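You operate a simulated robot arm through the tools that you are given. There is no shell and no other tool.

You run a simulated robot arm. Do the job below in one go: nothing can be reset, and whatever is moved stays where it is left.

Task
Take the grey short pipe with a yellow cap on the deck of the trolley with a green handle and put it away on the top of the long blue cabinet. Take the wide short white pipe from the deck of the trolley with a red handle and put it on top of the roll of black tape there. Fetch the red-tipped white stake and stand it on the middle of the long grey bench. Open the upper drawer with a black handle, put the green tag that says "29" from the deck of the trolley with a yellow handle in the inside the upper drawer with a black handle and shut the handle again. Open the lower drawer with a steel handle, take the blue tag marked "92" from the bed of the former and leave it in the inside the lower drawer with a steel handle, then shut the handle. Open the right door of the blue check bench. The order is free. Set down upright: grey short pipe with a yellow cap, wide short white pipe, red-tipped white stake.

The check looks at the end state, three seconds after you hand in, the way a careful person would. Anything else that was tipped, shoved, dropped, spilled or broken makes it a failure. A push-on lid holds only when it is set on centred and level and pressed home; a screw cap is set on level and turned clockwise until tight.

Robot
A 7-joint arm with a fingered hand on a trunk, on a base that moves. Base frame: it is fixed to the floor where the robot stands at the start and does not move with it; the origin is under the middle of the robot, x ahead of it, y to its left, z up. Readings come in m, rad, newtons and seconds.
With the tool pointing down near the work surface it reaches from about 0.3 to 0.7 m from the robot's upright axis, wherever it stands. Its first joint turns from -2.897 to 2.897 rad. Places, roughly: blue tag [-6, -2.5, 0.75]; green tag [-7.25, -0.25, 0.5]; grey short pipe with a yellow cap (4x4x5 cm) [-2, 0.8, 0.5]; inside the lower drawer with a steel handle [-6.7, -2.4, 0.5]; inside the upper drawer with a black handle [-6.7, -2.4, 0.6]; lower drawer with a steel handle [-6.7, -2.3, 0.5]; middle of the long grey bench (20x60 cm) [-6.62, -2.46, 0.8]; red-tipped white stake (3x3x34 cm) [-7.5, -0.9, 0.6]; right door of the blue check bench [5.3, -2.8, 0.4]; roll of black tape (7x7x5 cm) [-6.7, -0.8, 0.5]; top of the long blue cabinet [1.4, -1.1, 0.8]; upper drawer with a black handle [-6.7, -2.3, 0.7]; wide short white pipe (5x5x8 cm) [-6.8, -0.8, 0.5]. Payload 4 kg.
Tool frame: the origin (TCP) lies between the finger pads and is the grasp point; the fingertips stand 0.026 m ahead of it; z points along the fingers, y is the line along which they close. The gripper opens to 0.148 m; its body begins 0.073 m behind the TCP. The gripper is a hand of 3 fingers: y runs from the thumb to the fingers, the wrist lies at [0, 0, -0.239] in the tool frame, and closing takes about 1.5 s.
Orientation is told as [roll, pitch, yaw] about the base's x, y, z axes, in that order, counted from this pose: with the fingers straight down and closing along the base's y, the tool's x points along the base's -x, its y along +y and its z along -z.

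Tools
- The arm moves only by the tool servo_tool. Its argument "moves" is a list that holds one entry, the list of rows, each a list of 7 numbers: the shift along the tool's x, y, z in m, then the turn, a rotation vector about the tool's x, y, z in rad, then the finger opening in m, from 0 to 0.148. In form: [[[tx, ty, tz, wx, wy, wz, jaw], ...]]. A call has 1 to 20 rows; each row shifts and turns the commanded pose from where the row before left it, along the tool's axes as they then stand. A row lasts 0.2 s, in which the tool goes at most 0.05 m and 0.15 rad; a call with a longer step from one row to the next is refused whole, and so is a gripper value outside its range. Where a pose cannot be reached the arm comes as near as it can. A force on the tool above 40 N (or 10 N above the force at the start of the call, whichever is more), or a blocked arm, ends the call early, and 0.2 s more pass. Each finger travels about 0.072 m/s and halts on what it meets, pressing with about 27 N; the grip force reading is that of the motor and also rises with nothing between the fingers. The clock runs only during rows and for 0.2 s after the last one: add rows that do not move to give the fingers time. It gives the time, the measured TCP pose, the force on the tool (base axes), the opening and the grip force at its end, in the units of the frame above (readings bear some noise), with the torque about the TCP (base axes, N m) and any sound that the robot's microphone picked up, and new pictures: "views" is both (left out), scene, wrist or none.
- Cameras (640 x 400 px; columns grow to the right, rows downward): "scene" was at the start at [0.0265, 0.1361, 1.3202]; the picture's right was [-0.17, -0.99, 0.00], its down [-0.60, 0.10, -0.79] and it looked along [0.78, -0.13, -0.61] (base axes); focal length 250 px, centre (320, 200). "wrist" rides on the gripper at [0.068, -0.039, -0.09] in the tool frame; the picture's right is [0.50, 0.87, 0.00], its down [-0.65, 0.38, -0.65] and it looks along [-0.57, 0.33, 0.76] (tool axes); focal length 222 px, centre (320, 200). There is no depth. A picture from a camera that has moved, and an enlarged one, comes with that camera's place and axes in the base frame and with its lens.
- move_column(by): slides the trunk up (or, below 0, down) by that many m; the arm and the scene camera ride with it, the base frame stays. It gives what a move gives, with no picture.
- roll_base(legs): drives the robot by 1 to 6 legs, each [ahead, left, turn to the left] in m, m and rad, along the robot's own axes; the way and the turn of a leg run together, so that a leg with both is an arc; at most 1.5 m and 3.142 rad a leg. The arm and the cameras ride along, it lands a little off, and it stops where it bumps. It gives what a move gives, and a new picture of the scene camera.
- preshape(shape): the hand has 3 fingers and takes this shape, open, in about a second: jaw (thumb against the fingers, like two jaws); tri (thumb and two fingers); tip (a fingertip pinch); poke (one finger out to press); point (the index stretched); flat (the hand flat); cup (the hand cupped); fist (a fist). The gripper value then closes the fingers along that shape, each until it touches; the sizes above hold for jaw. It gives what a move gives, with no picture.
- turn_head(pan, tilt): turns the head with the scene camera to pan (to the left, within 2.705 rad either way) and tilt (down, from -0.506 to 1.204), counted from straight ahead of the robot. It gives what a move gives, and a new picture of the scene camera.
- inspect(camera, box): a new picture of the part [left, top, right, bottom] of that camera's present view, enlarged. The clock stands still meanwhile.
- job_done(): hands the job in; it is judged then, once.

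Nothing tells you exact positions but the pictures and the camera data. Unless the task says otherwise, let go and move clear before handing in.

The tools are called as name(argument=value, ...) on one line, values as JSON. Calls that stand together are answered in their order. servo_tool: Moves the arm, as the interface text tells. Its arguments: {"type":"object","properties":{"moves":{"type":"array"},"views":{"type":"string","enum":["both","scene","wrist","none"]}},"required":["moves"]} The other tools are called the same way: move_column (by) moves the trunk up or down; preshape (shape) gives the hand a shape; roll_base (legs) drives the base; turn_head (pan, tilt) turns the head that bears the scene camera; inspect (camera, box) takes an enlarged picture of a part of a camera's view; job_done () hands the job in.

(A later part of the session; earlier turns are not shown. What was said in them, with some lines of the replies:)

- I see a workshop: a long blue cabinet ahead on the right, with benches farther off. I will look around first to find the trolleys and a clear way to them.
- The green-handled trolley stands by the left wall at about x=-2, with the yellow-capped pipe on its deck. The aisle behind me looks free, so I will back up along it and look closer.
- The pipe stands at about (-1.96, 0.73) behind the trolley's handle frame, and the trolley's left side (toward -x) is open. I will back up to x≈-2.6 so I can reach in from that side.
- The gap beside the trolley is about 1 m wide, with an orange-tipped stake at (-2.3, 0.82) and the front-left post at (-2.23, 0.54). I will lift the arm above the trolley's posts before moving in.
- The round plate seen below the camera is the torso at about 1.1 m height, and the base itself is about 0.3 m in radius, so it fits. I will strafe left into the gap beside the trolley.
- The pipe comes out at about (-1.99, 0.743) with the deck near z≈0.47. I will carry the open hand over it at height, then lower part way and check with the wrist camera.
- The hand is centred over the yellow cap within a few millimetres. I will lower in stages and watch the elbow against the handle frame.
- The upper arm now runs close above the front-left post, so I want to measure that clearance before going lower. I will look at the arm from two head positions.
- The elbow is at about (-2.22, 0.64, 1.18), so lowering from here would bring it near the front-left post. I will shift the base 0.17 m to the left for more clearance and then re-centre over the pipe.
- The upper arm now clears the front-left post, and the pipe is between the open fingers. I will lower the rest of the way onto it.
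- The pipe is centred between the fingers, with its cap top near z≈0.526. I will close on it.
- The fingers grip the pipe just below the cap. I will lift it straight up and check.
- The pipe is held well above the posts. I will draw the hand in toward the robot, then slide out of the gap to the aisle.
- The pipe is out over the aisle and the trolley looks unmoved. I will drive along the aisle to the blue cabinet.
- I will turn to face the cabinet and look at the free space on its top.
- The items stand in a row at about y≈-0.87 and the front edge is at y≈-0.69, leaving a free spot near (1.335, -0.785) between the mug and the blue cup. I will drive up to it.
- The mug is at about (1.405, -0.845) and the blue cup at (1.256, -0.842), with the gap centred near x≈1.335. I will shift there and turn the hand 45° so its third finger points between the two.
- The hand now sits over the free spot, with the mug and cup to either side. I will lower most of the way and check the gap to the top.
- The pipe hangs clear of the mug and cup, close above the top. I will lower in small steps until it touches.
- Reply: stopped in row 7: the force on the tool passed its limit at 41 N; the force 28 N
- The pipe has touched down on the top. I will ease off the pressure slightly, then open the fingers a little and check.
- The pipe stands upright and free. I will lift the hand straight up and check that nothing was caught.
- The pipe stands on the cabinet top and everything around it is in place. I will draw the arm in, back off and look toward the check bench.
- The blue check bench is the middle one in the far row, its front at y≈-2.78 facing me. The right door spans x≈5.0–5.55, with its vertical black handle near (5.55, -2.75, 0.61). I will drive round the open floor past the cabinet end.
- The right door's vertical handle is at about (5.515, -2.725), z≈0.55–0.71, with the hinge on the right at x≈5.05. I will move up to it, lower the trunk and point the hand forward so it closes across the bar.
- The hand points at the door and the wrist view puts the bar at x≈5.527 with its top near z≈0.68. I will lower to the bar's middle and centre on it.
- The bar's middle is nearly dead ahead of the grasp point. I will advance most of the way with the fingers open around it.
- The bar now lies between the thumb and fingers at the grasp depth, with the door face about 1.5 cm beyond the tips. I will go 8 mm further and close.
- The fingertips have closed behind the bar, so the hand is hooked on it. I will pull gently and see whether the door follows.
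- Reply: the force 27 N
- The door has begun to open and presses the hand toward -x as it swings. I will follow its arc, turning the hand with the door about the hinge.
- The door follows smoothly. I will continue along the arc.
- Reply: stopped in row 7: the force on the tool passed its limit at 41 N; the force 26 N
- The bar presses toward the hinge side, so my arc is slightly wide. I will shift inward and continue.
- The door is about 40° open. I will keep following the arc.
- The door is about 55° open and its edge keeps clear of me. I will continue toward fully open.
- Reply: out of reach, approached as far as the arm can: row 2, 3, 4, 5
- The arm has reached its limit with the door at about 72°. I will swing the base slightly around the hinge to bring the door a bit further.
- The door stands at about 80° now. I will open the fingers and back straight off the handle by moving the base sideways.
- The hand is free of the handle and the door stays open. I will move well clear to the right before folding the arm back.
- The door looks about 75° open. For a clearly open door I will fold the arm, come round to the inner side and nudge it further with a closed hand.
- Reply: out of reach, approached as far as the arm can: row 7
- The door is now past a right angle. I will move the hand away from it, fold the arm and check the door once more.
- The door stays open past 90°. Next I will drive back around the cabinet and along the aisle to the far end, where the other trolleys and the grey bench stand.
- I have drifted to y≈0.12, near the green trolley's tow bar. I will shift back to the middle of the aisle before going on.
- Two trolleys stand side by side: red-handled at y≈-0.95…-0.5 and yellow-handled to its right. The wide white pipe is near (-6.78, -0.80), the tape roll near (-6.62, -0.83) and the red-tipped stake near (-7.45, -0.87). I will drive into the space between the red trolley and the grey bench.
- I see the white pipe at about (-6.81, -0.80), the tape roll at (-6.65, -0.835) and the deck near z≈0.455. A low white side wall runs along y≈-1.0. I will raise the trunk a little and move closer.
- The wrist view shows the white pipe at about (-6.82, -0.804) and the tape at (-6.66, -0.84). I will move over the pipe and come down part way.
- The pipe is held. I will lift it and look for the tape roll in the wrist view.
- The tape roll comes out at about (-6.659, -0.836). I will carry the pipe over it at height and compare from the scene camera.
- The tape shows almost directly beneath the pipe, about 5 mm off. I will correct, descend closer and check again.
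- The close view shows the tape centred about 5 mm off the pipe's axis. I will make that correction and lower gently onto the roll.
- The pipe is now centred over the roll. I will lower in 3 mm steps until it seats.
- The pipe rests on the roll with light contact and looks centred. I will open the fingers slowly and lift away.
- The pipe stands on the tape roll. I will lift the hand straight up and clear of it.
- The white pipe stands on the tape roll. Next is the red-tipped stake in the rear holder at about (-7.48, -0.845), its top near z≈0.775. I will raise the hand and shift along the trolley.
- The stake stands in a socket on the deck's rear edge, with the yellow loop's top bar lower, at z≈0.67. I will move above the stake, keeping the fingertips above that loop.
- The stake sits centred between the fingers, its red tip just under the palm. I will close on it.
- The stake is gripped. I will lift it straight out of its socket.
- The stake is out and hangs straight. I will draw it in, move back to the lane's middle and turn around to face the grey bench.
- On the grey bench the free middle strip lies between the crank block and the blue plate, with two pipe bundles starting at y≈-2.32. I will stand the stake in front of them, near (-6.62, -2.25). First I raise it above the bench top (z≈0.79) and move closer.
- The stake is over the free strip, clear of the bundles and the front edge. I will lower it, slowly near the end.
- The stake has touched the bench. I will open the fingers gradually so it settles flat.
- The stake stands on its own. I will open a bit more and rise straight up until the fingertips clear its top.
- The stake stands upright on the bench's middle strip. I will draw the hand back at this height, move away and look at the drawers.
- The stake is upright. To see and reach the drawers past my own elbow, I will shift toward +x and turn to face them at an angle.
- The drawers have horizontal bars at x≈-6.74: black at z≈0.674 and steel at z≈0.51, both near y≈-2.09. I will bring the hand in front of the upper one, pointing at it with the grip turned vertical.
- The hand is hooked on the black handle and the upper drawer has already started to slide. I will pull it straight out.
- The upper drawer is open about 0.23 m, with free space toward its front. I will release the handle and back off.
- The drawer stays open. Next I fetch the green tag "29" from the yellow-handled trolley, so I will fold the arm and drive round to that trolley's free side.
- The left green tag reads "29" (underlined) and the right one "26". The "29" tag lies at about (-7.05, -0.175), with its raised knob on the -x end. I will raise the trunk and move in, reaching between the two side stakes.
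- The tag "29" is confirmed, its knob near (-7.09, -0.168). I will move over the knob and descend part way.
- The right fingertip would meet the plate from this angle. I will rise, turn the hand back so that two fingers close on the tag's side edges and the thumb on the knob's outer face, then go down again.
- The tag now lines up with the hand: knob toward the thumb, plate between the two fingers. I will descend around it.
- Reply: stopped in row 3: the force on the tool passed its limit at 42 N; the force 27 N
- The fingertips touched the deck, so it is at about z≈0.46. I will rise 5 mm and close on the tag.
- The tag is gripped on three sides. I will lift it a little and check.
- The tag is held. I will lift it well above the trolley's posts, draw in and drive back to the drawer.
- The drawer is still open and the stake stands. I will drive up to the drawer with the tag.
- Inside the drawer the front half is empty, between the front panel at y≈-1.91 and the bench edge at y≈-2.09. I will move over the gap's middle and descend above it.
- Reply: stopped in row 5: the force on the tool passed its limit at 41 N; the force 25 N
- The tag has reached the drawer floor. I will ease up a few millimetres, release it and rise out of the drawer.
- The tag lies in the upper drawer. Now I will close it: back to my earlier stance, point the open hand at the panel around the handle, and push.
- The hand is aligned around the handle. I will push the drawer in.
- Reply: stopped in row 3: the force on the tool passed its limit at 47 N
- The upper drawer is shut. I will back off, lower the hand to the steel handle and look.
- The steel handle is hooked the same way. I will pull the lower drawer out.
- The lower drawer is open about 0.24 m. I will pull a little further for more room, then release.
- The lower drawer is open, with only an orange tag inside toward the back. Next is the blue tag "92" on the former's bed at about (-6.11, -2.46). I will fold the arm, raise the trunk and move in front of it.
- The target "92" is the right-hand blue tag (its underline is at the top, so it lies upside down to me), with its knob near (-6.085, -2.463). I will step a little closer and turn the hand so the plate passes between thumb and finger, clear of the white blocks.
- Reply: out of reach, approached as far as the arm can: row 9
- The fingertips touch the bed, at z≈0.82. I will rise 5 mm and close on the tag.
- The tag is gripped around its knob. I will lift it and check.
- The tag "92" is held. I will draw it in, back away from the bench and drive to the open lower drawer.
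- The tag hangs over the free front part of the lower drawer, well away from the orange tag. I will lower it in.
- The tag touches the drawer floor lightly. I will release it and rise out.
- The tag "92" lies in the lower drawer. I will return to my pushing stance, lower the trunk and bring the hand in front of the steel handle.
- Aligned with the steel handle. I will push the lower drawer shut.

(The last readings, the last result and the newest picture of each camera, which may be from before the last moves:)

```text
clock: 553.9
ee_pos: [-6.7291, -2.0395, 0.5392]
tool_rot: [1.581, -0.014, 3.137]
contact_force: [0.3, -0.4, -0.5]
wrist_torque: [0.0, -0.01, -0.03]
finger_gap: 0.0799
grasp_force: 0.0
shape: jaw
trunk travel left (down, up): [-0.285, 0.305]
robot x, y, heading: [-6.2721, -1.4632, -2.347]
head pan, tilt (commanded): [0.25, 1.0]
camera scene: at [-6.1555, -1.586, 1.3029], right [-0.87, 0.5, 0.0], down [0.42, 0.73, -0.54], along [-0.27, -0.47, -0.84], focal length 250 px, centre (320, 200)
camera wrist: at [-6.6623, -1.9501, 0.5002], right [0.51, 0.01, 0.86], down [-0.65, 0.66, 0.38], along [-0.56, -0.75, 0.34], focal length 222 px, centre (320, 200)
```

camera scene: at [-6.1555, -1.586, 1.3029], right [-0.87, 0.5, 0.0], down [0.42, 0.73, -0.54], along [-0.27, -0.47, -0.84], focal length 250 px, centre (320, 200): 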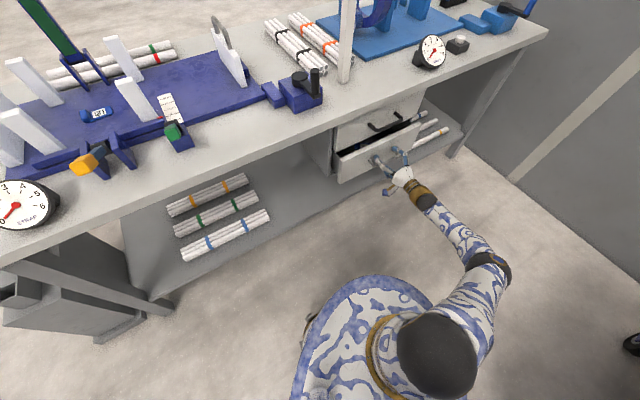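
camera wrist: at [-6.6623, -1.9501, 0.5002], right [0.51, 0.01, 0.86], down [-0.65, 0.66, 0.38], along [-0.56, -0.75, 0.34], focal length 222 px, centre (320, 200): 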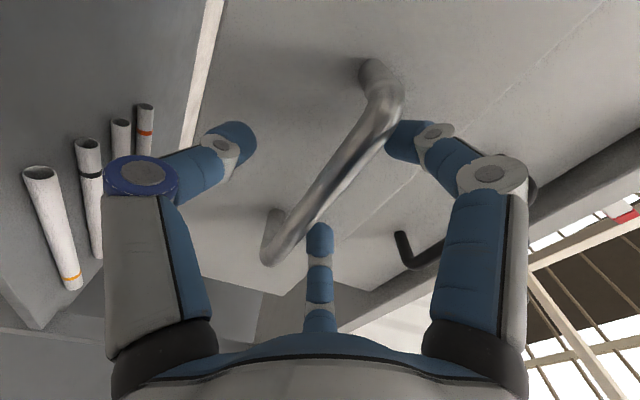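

servo_tool(moves=[[[0, 0, 0.012, 0, 0, 0, 0.08], [0, 0, 0.012, 0, 0, 0, 0.08], [0, 0, 0.01, 0, 0, 0, 0.08], [0, 0, 0.008, 0, 0, 0, 0.08], [0, 0, 0.006, 0, 0, 0, 0.08], [0, 0, 0.006, 0, 0, 0, 0.08], [0, 0, 0.005, 0, 0, 0, 0.08], [0, 0, 0.005, 0, 0, 0, 0.08], [0, 0, 0.005, 0, 0, 0, 0.08], [0, 0, 0, 0, 0, 0, 0.08]]], views="none")

inspect(camera="scene", box=[310, 70, 460, 200])

```text
clock: 555.5
ee_pos: [-6.7324, -2.0958, 0.5392]
tool_rot: [1.581, -0.016, 3.133]
contact_force: [3.0, 17.2, 0.2]
wrist_torque: [-0.24, 0.03, 0.76]
finger_gap: 0.0809
grasp_force: 0.1
shape: jaw
trunk travel left (down, up): [-0.285, 0.305]
robot x, y, heading: [-6.2694, -1.4589, -2.344]
head pan, tilt (commanded): [0.25, 1.0]
stopped in row 8: the force on the tool passed its limit at 46 N (the readings are from after the stop); the commanded pose is now the measured one
```

```text
3.08 times, centred on (385, 135) of scene
camera zoom: at [-6.1557, -1.5842, 1.303], right [-0.86, 0.5, 0.0], down [0.42, 0.73, -0.54], along [-0.27, -0.47, -0.84], focal length 770 px, centre (120, 400)
```

zoom: 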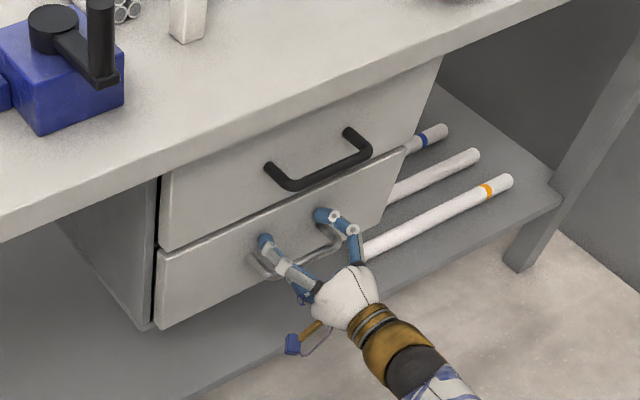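

Both drawers are shut. I will back the hand straight off and verify everything at this end.

servo_tool(moves=[[[0, 0, -0.02, 0, 0, 0, 0.08], [0, 0, -0.03, 0, 0, 0, 0.09], [0, 0, -0.03, 0, 0, 0, 0.09], [0, 0, -0.03, 0, 0, 0, 0.09], [0, 0, -0.03, 0, 0, 0, 0.09], [0, 0, -0.03, 0, 0, 0, 0.09], [0, 0, -0.03, 0, 0, 0, 0.09], [0, 0, -0.03, 0, 0, 0, 0.09], [0, 0, -0.03, 0, 0, 0, 0.09], [0, 0.03, 0, 0, 0, 0, 0.09], [0, 0.03, 0, 0, 0, 0, 0.09], [0, 0.03, 0, 0, 0, 0, 0.09], [0, 0.03, 0, 0, 0, 0, 0.09], [0, 0.03, 0, 0, 0, 0, 0.09], [0, 0.03, 0, 0, 0, 0, 0.09], [0, 0, 0, 0, 0, 0, 0.09]]], views="none")

servo_tool(moves=[[[0, 0, 0, 0.1428, 0, 0, 0.09], [0, 0, 0, 0.1428, 0, 0, 0.09], [0, 0, 0, 0.1428, 0, 0, 0.09], [0, 0, 0, 0.1428, 0, 0, 0.09], [0, 0, 0, 0.1428, 0, 0, 0.09], [0, 0, 0, 0.1428, 0, 0, 0.09], [0, 0, 0, 0.1428, 0, 0, 0.09], [0, 0, 0, 0.1428, 0, 0, 0.09], [0, 0, 0, 0.1428, 0, 0, 0.09], [0, 0, 0, 0.1428, 0, 0, 0.09], [0, 0, 0, 0.1428, 0, 0, 0.09], [0.015, 0, -0.02, 0, 0, -0.131, 0.09], [0.015, 0, -0.02, 0, 0, -0.131, 0.09], [0.015, 0, -0.02, 0, 0, -0.131, 0.09], [0.015, 0, -0.02, 0, 0, -0.131, 0.09], [0.015, 0, -0.02, 0, 0, -0.131, 0.09], [0.015, 0, -0.02, 0, 0, -0.131, 0.09], [0, 0, 0, 0, 0, 0, 0.09]]])

inspect(camera="scene", box=[300, 20, 460, 200])

```text
clock: 558.9
ee_pos: [-6.7276, -1.8346, 0.7172]
tool_rot: [1.58, -0.017, 3.135]
contact_force: [-0.2, -0.4, 0.4]
wrist_torque: [0.0, -0.02, 0.01]
finger_gap: 0.0894
grasp_force: 0.0
shape: jaw
trunk travel left (down, up): [-0.285, 0.305]
robot x, y, heading: [-6.2709, -1.4631, -2.343]
head pan, tilt (commanded): [0.25, 1.0]
```

```text
clock: 562.7
ee_pos: [-6.6408, -1.805, 0.8351]
tool_rot: [-0.004, -0.018, -2.361]
contact_force: [0.2, 0.8, 0.1]
wrist_torque: [-0.03, 0.06, -0.01]
finger_gap: 0.0897
grasp_force: 0.1
shape: jaw
trunk travel left (down, up): [-0.285, 0.305]
robot x, y, heading: [-6.2707, -1.4638, -2.348]
head pan, tilt (commanded): [0.25, 1.0]
camera scene: at [-6.1556, -1.5854, 1.3029], right [-0.86, 0.5, 0.0], down [0.42, 0.73, -0.54], along [-0.27, -0.47, -0.84], focal length 250 px, centre (320, 200)
camera wrist: at [-6.6198, -1.7295, 0.9258], right [0.96, -0.26, -0.01], down [-0.19, -0.72, 0.66], along [-0.18, -0.64, -0.75], focal length 222 px, centre (320, 200)
```

scene: 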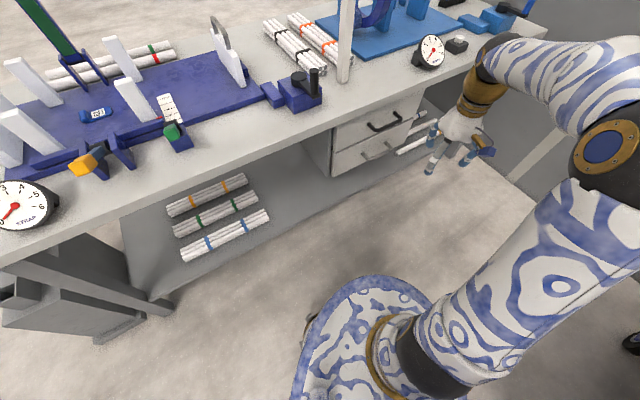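
wrist: 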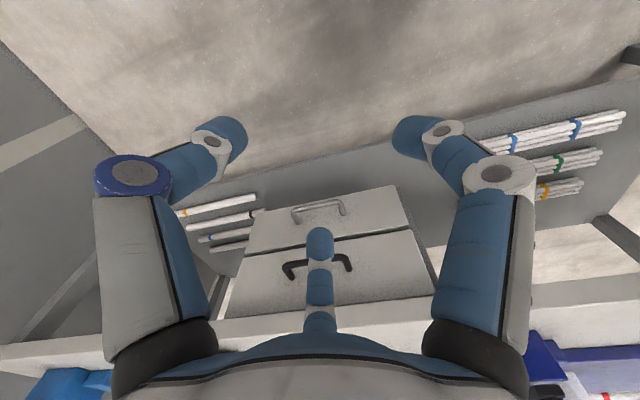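

```text
2.22 times, centred on (380, 110) of scene
camera zoom: at [-6.1556, -1.5854, 1.3029], right [-0.86, 0.5, 0.0], down [0.42, 0.73, -0.54], along [-0.27, -0.47, -0.84], focal length 556 px, centre (187, 400)
```

zoom: 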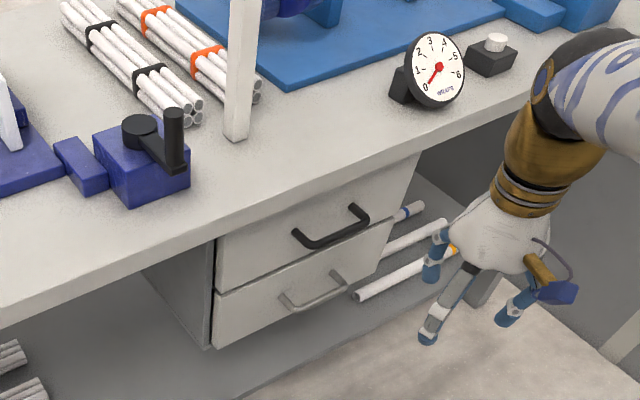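

Both drawers are closed and the stake is standing. I will check the red trolley and the rest from here.

turn_head(pan=-1.8, tilt=0.7)

inspect(camera="scene", box=[180, 60, 460, 300])

```text
clock: 564.7
ee_pos: [-6.6421, -1.806, 0.8346]
tool_rot: [-0.004, -0.017, -2.362]
contact_force: [1.0, 0.0, 0.0]
wrist_torque: [-0.02, 0.01, -0.01]
finger_gap: 0.0896
grasp_force: 0.1
shape: jaw
trunk travel left (down, up): [-0.285, 0.305]
robot x, y, heading: [-6.2713, -1.4624, -2.348]
head pan, tilt (commanded): [-1.799, 0.7]
camera scene: at [-6.1664, -1.4536, 1.3263], right [0.84, 0.54, 0.0], down [0.35, -0.54, -0.76], along [-0.41, 0.65, -0.64], focal length 250 px, centre (320, 200)
```

scene: 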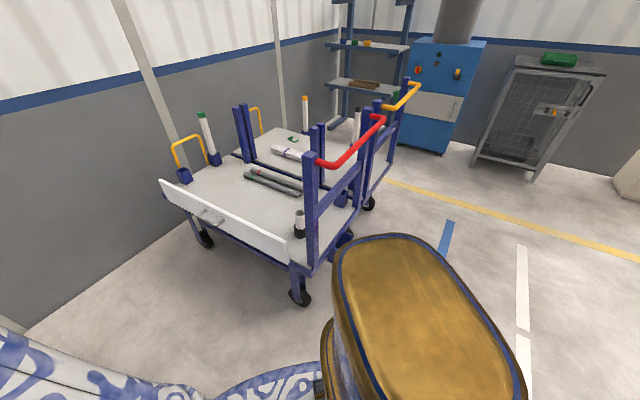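

```text
1.67 times, centred on (320, 180) of scene
camera zoom: at [-6.1664, -1.4536, 1.3263], right [0.84, 0.54, 0.0], down [0.35, -0.54, -0.76], along [-0.41, 0.65, -0.64], focal length 417 px, centre (320, 233)
```

zoom: 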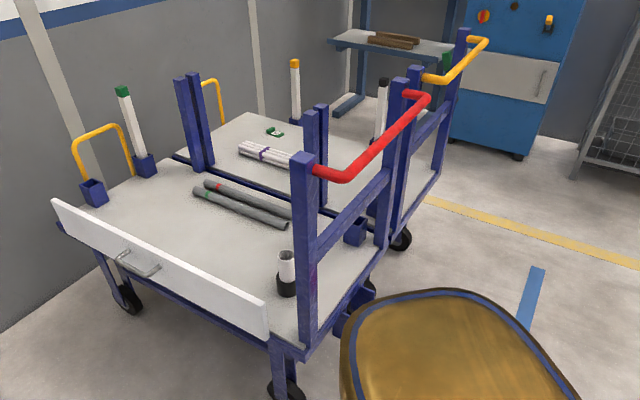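

The white pipe still stands on the tape roll, and nothing else there has moved. I will draw the hand in and move clear of the bench before handing in.

servo_tool(moves=[[[0.03, 0, -0.01, 0, 0, 0, 0.09], [0.03, 0, -0.01, 0, 0, 0, 0.09], [0.03, 0, -0.01, 0, 0, 0, 0.09], [0, 0, 0, 0, 0, 0, 0.09]]], views="none")

roll_base(legs=[[-0.25, 0.1, 0]])

turn_head(pan=0.2, tilt=0.6)

inspect(camera="scene", box=[140, 60, 460, 280])

```text
clock: 565.7
ee_pos: [-6.5769, -1.7426, 0.8637]
tool_rot: [-0.004, -0.018, -2.362]
contact_force: [-0.3, 0.8, -0.8]
wrist_torque: [-0.02, 0.0, -0.01]
finger_gap: 0.0898
grasp_force: 0.1
shape: jaw
trunk travel left (down, up): [-0.285, 0.305]
robot x, y, heading: [-6.2743, -1.4628, -2.343]
head pan, tilt (commanded): [-1.799, 0.7]
```

```text
clock: 567.6
ee_pos: [-6.3274, -1.6322, 0.8647]
tool_rot: [-0.003, -0.016, -2.36]
contact_force: [0.1, -1.1, -0.4]
wrist_torque: [-0.04, 0.01, 0.01]
finger_gap: 0.0895
grasp_force: 0.2
shape: jaw
trunk travel left (down, up): [-0.285, 0.305]
robot x, y, heading: [-6.0254, -1.3513, -2.348]
head pan, tilt (commanded): [-1.799, 0.7]
camera scene: at [-5.9169, -1.3432, 1.3263], right [0.84, 0.54, 0.0], down [0.35, -0.54, -0.77], along [-0.41, 0.64, -0.64], focal length 250 px, centre (320, 200)
```

scene: 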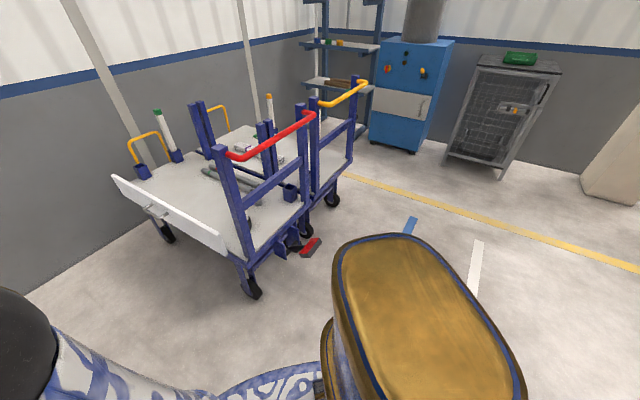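

```text
clock: 569.6
ee_pos: [-6.3271, -1.6333, 0.8633]
tool_rot: [-0.004, -0.018, -2.359]
contact_force: [-0.4, 0.2, -0.1]
wrist_torque: [-0.01, 0.0, -0.01]
finger_gap: 0.0897
grasp_force: 0.2
shape: jaw
trunk travel left (down, up): [-0.285, 0.305]
robot x, y, heading: [-6.021, -1.3538, -2.34]
head pan, tilt (commanded): [0.201, 0.6]
camera scene: at [-5.9188, -1.4889, 1.3349], right [-0.84, 0.54, 0.0], down [0.31, 0.48, -0.83], along [-0.45, -0.69, -0.56], focal length 250 px, centre (320, 200)
```

scene: 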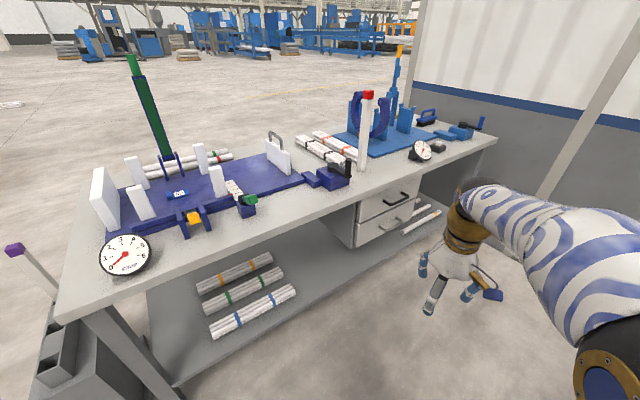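

```text
1.82 times, centred on (300, 170) of scene
camera zoom: at [-5.9188, -1.4889, 1.3349], right [-0.84, 0.54, 0.0], down [0.31, 0.48, -0.83], along [-0.45, -0.69, -0.56], focal length 455 px, centre (356, 254)
```

zoom: 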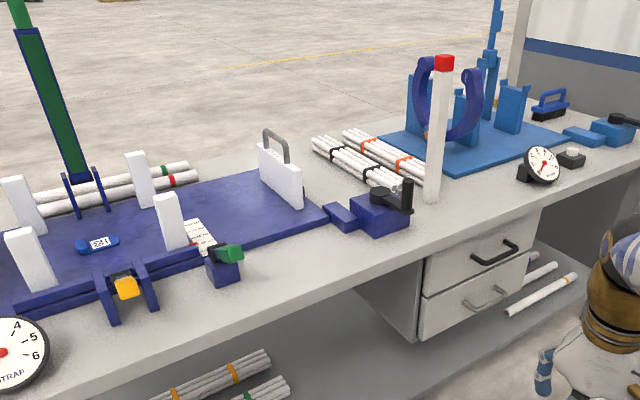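

The stake stands upright on the bench's middle strip, both drawers are shut with their tags inside, and the white pipe is on the tape roll. When I last saw them, the grey pipe stood on the blue cabinet and the check bench door was open. The hand is empty and clear, so I hand in.

job_done()

```text
The job is handed in.
```

I finished and handed in all six parts of the job, and I have no verdict back yet.

- **Grey pipe with yellow cap:** it stands upright on top of the long blue cabinet, near the front edge between the white mug and the blue cup.
- **Wide white pipe:** it stands upright on the roll of black tape on the red-handled trolley.
- **Red-tipped stake:** it stands upright on the grey bench at about (-6.62, -2.24), in front of the two pipe bundles. That is 0.22 m nearer the front edge than the middle point given. It counts as the middle only if the 60 cm side of the 20x60 cm zone runs front to back. I judged that it does, because the bench is about 0.67 m deep and the free gap between the fixtures is about 20 cm wide.
- **Green tag "29":** it is in the upper drawer with the black handle, and the drawer is shut. The other green tag, "26", was left where it was.
- **Blue tag "92":** it is in the lower drawer with the steel handle, and the drawer is shut. The other blue tag, "62", and the orange tag already in that drawer were left alone.
- **Right door of the blue check bench:** I opened it past a right angle.

I checked the bench, the drawers and the red trolley again just before handing in. I last saw the grey pipe and the open door when I drove away from them, and both were fine then. I saw nothing tipped or knocked over along the way.
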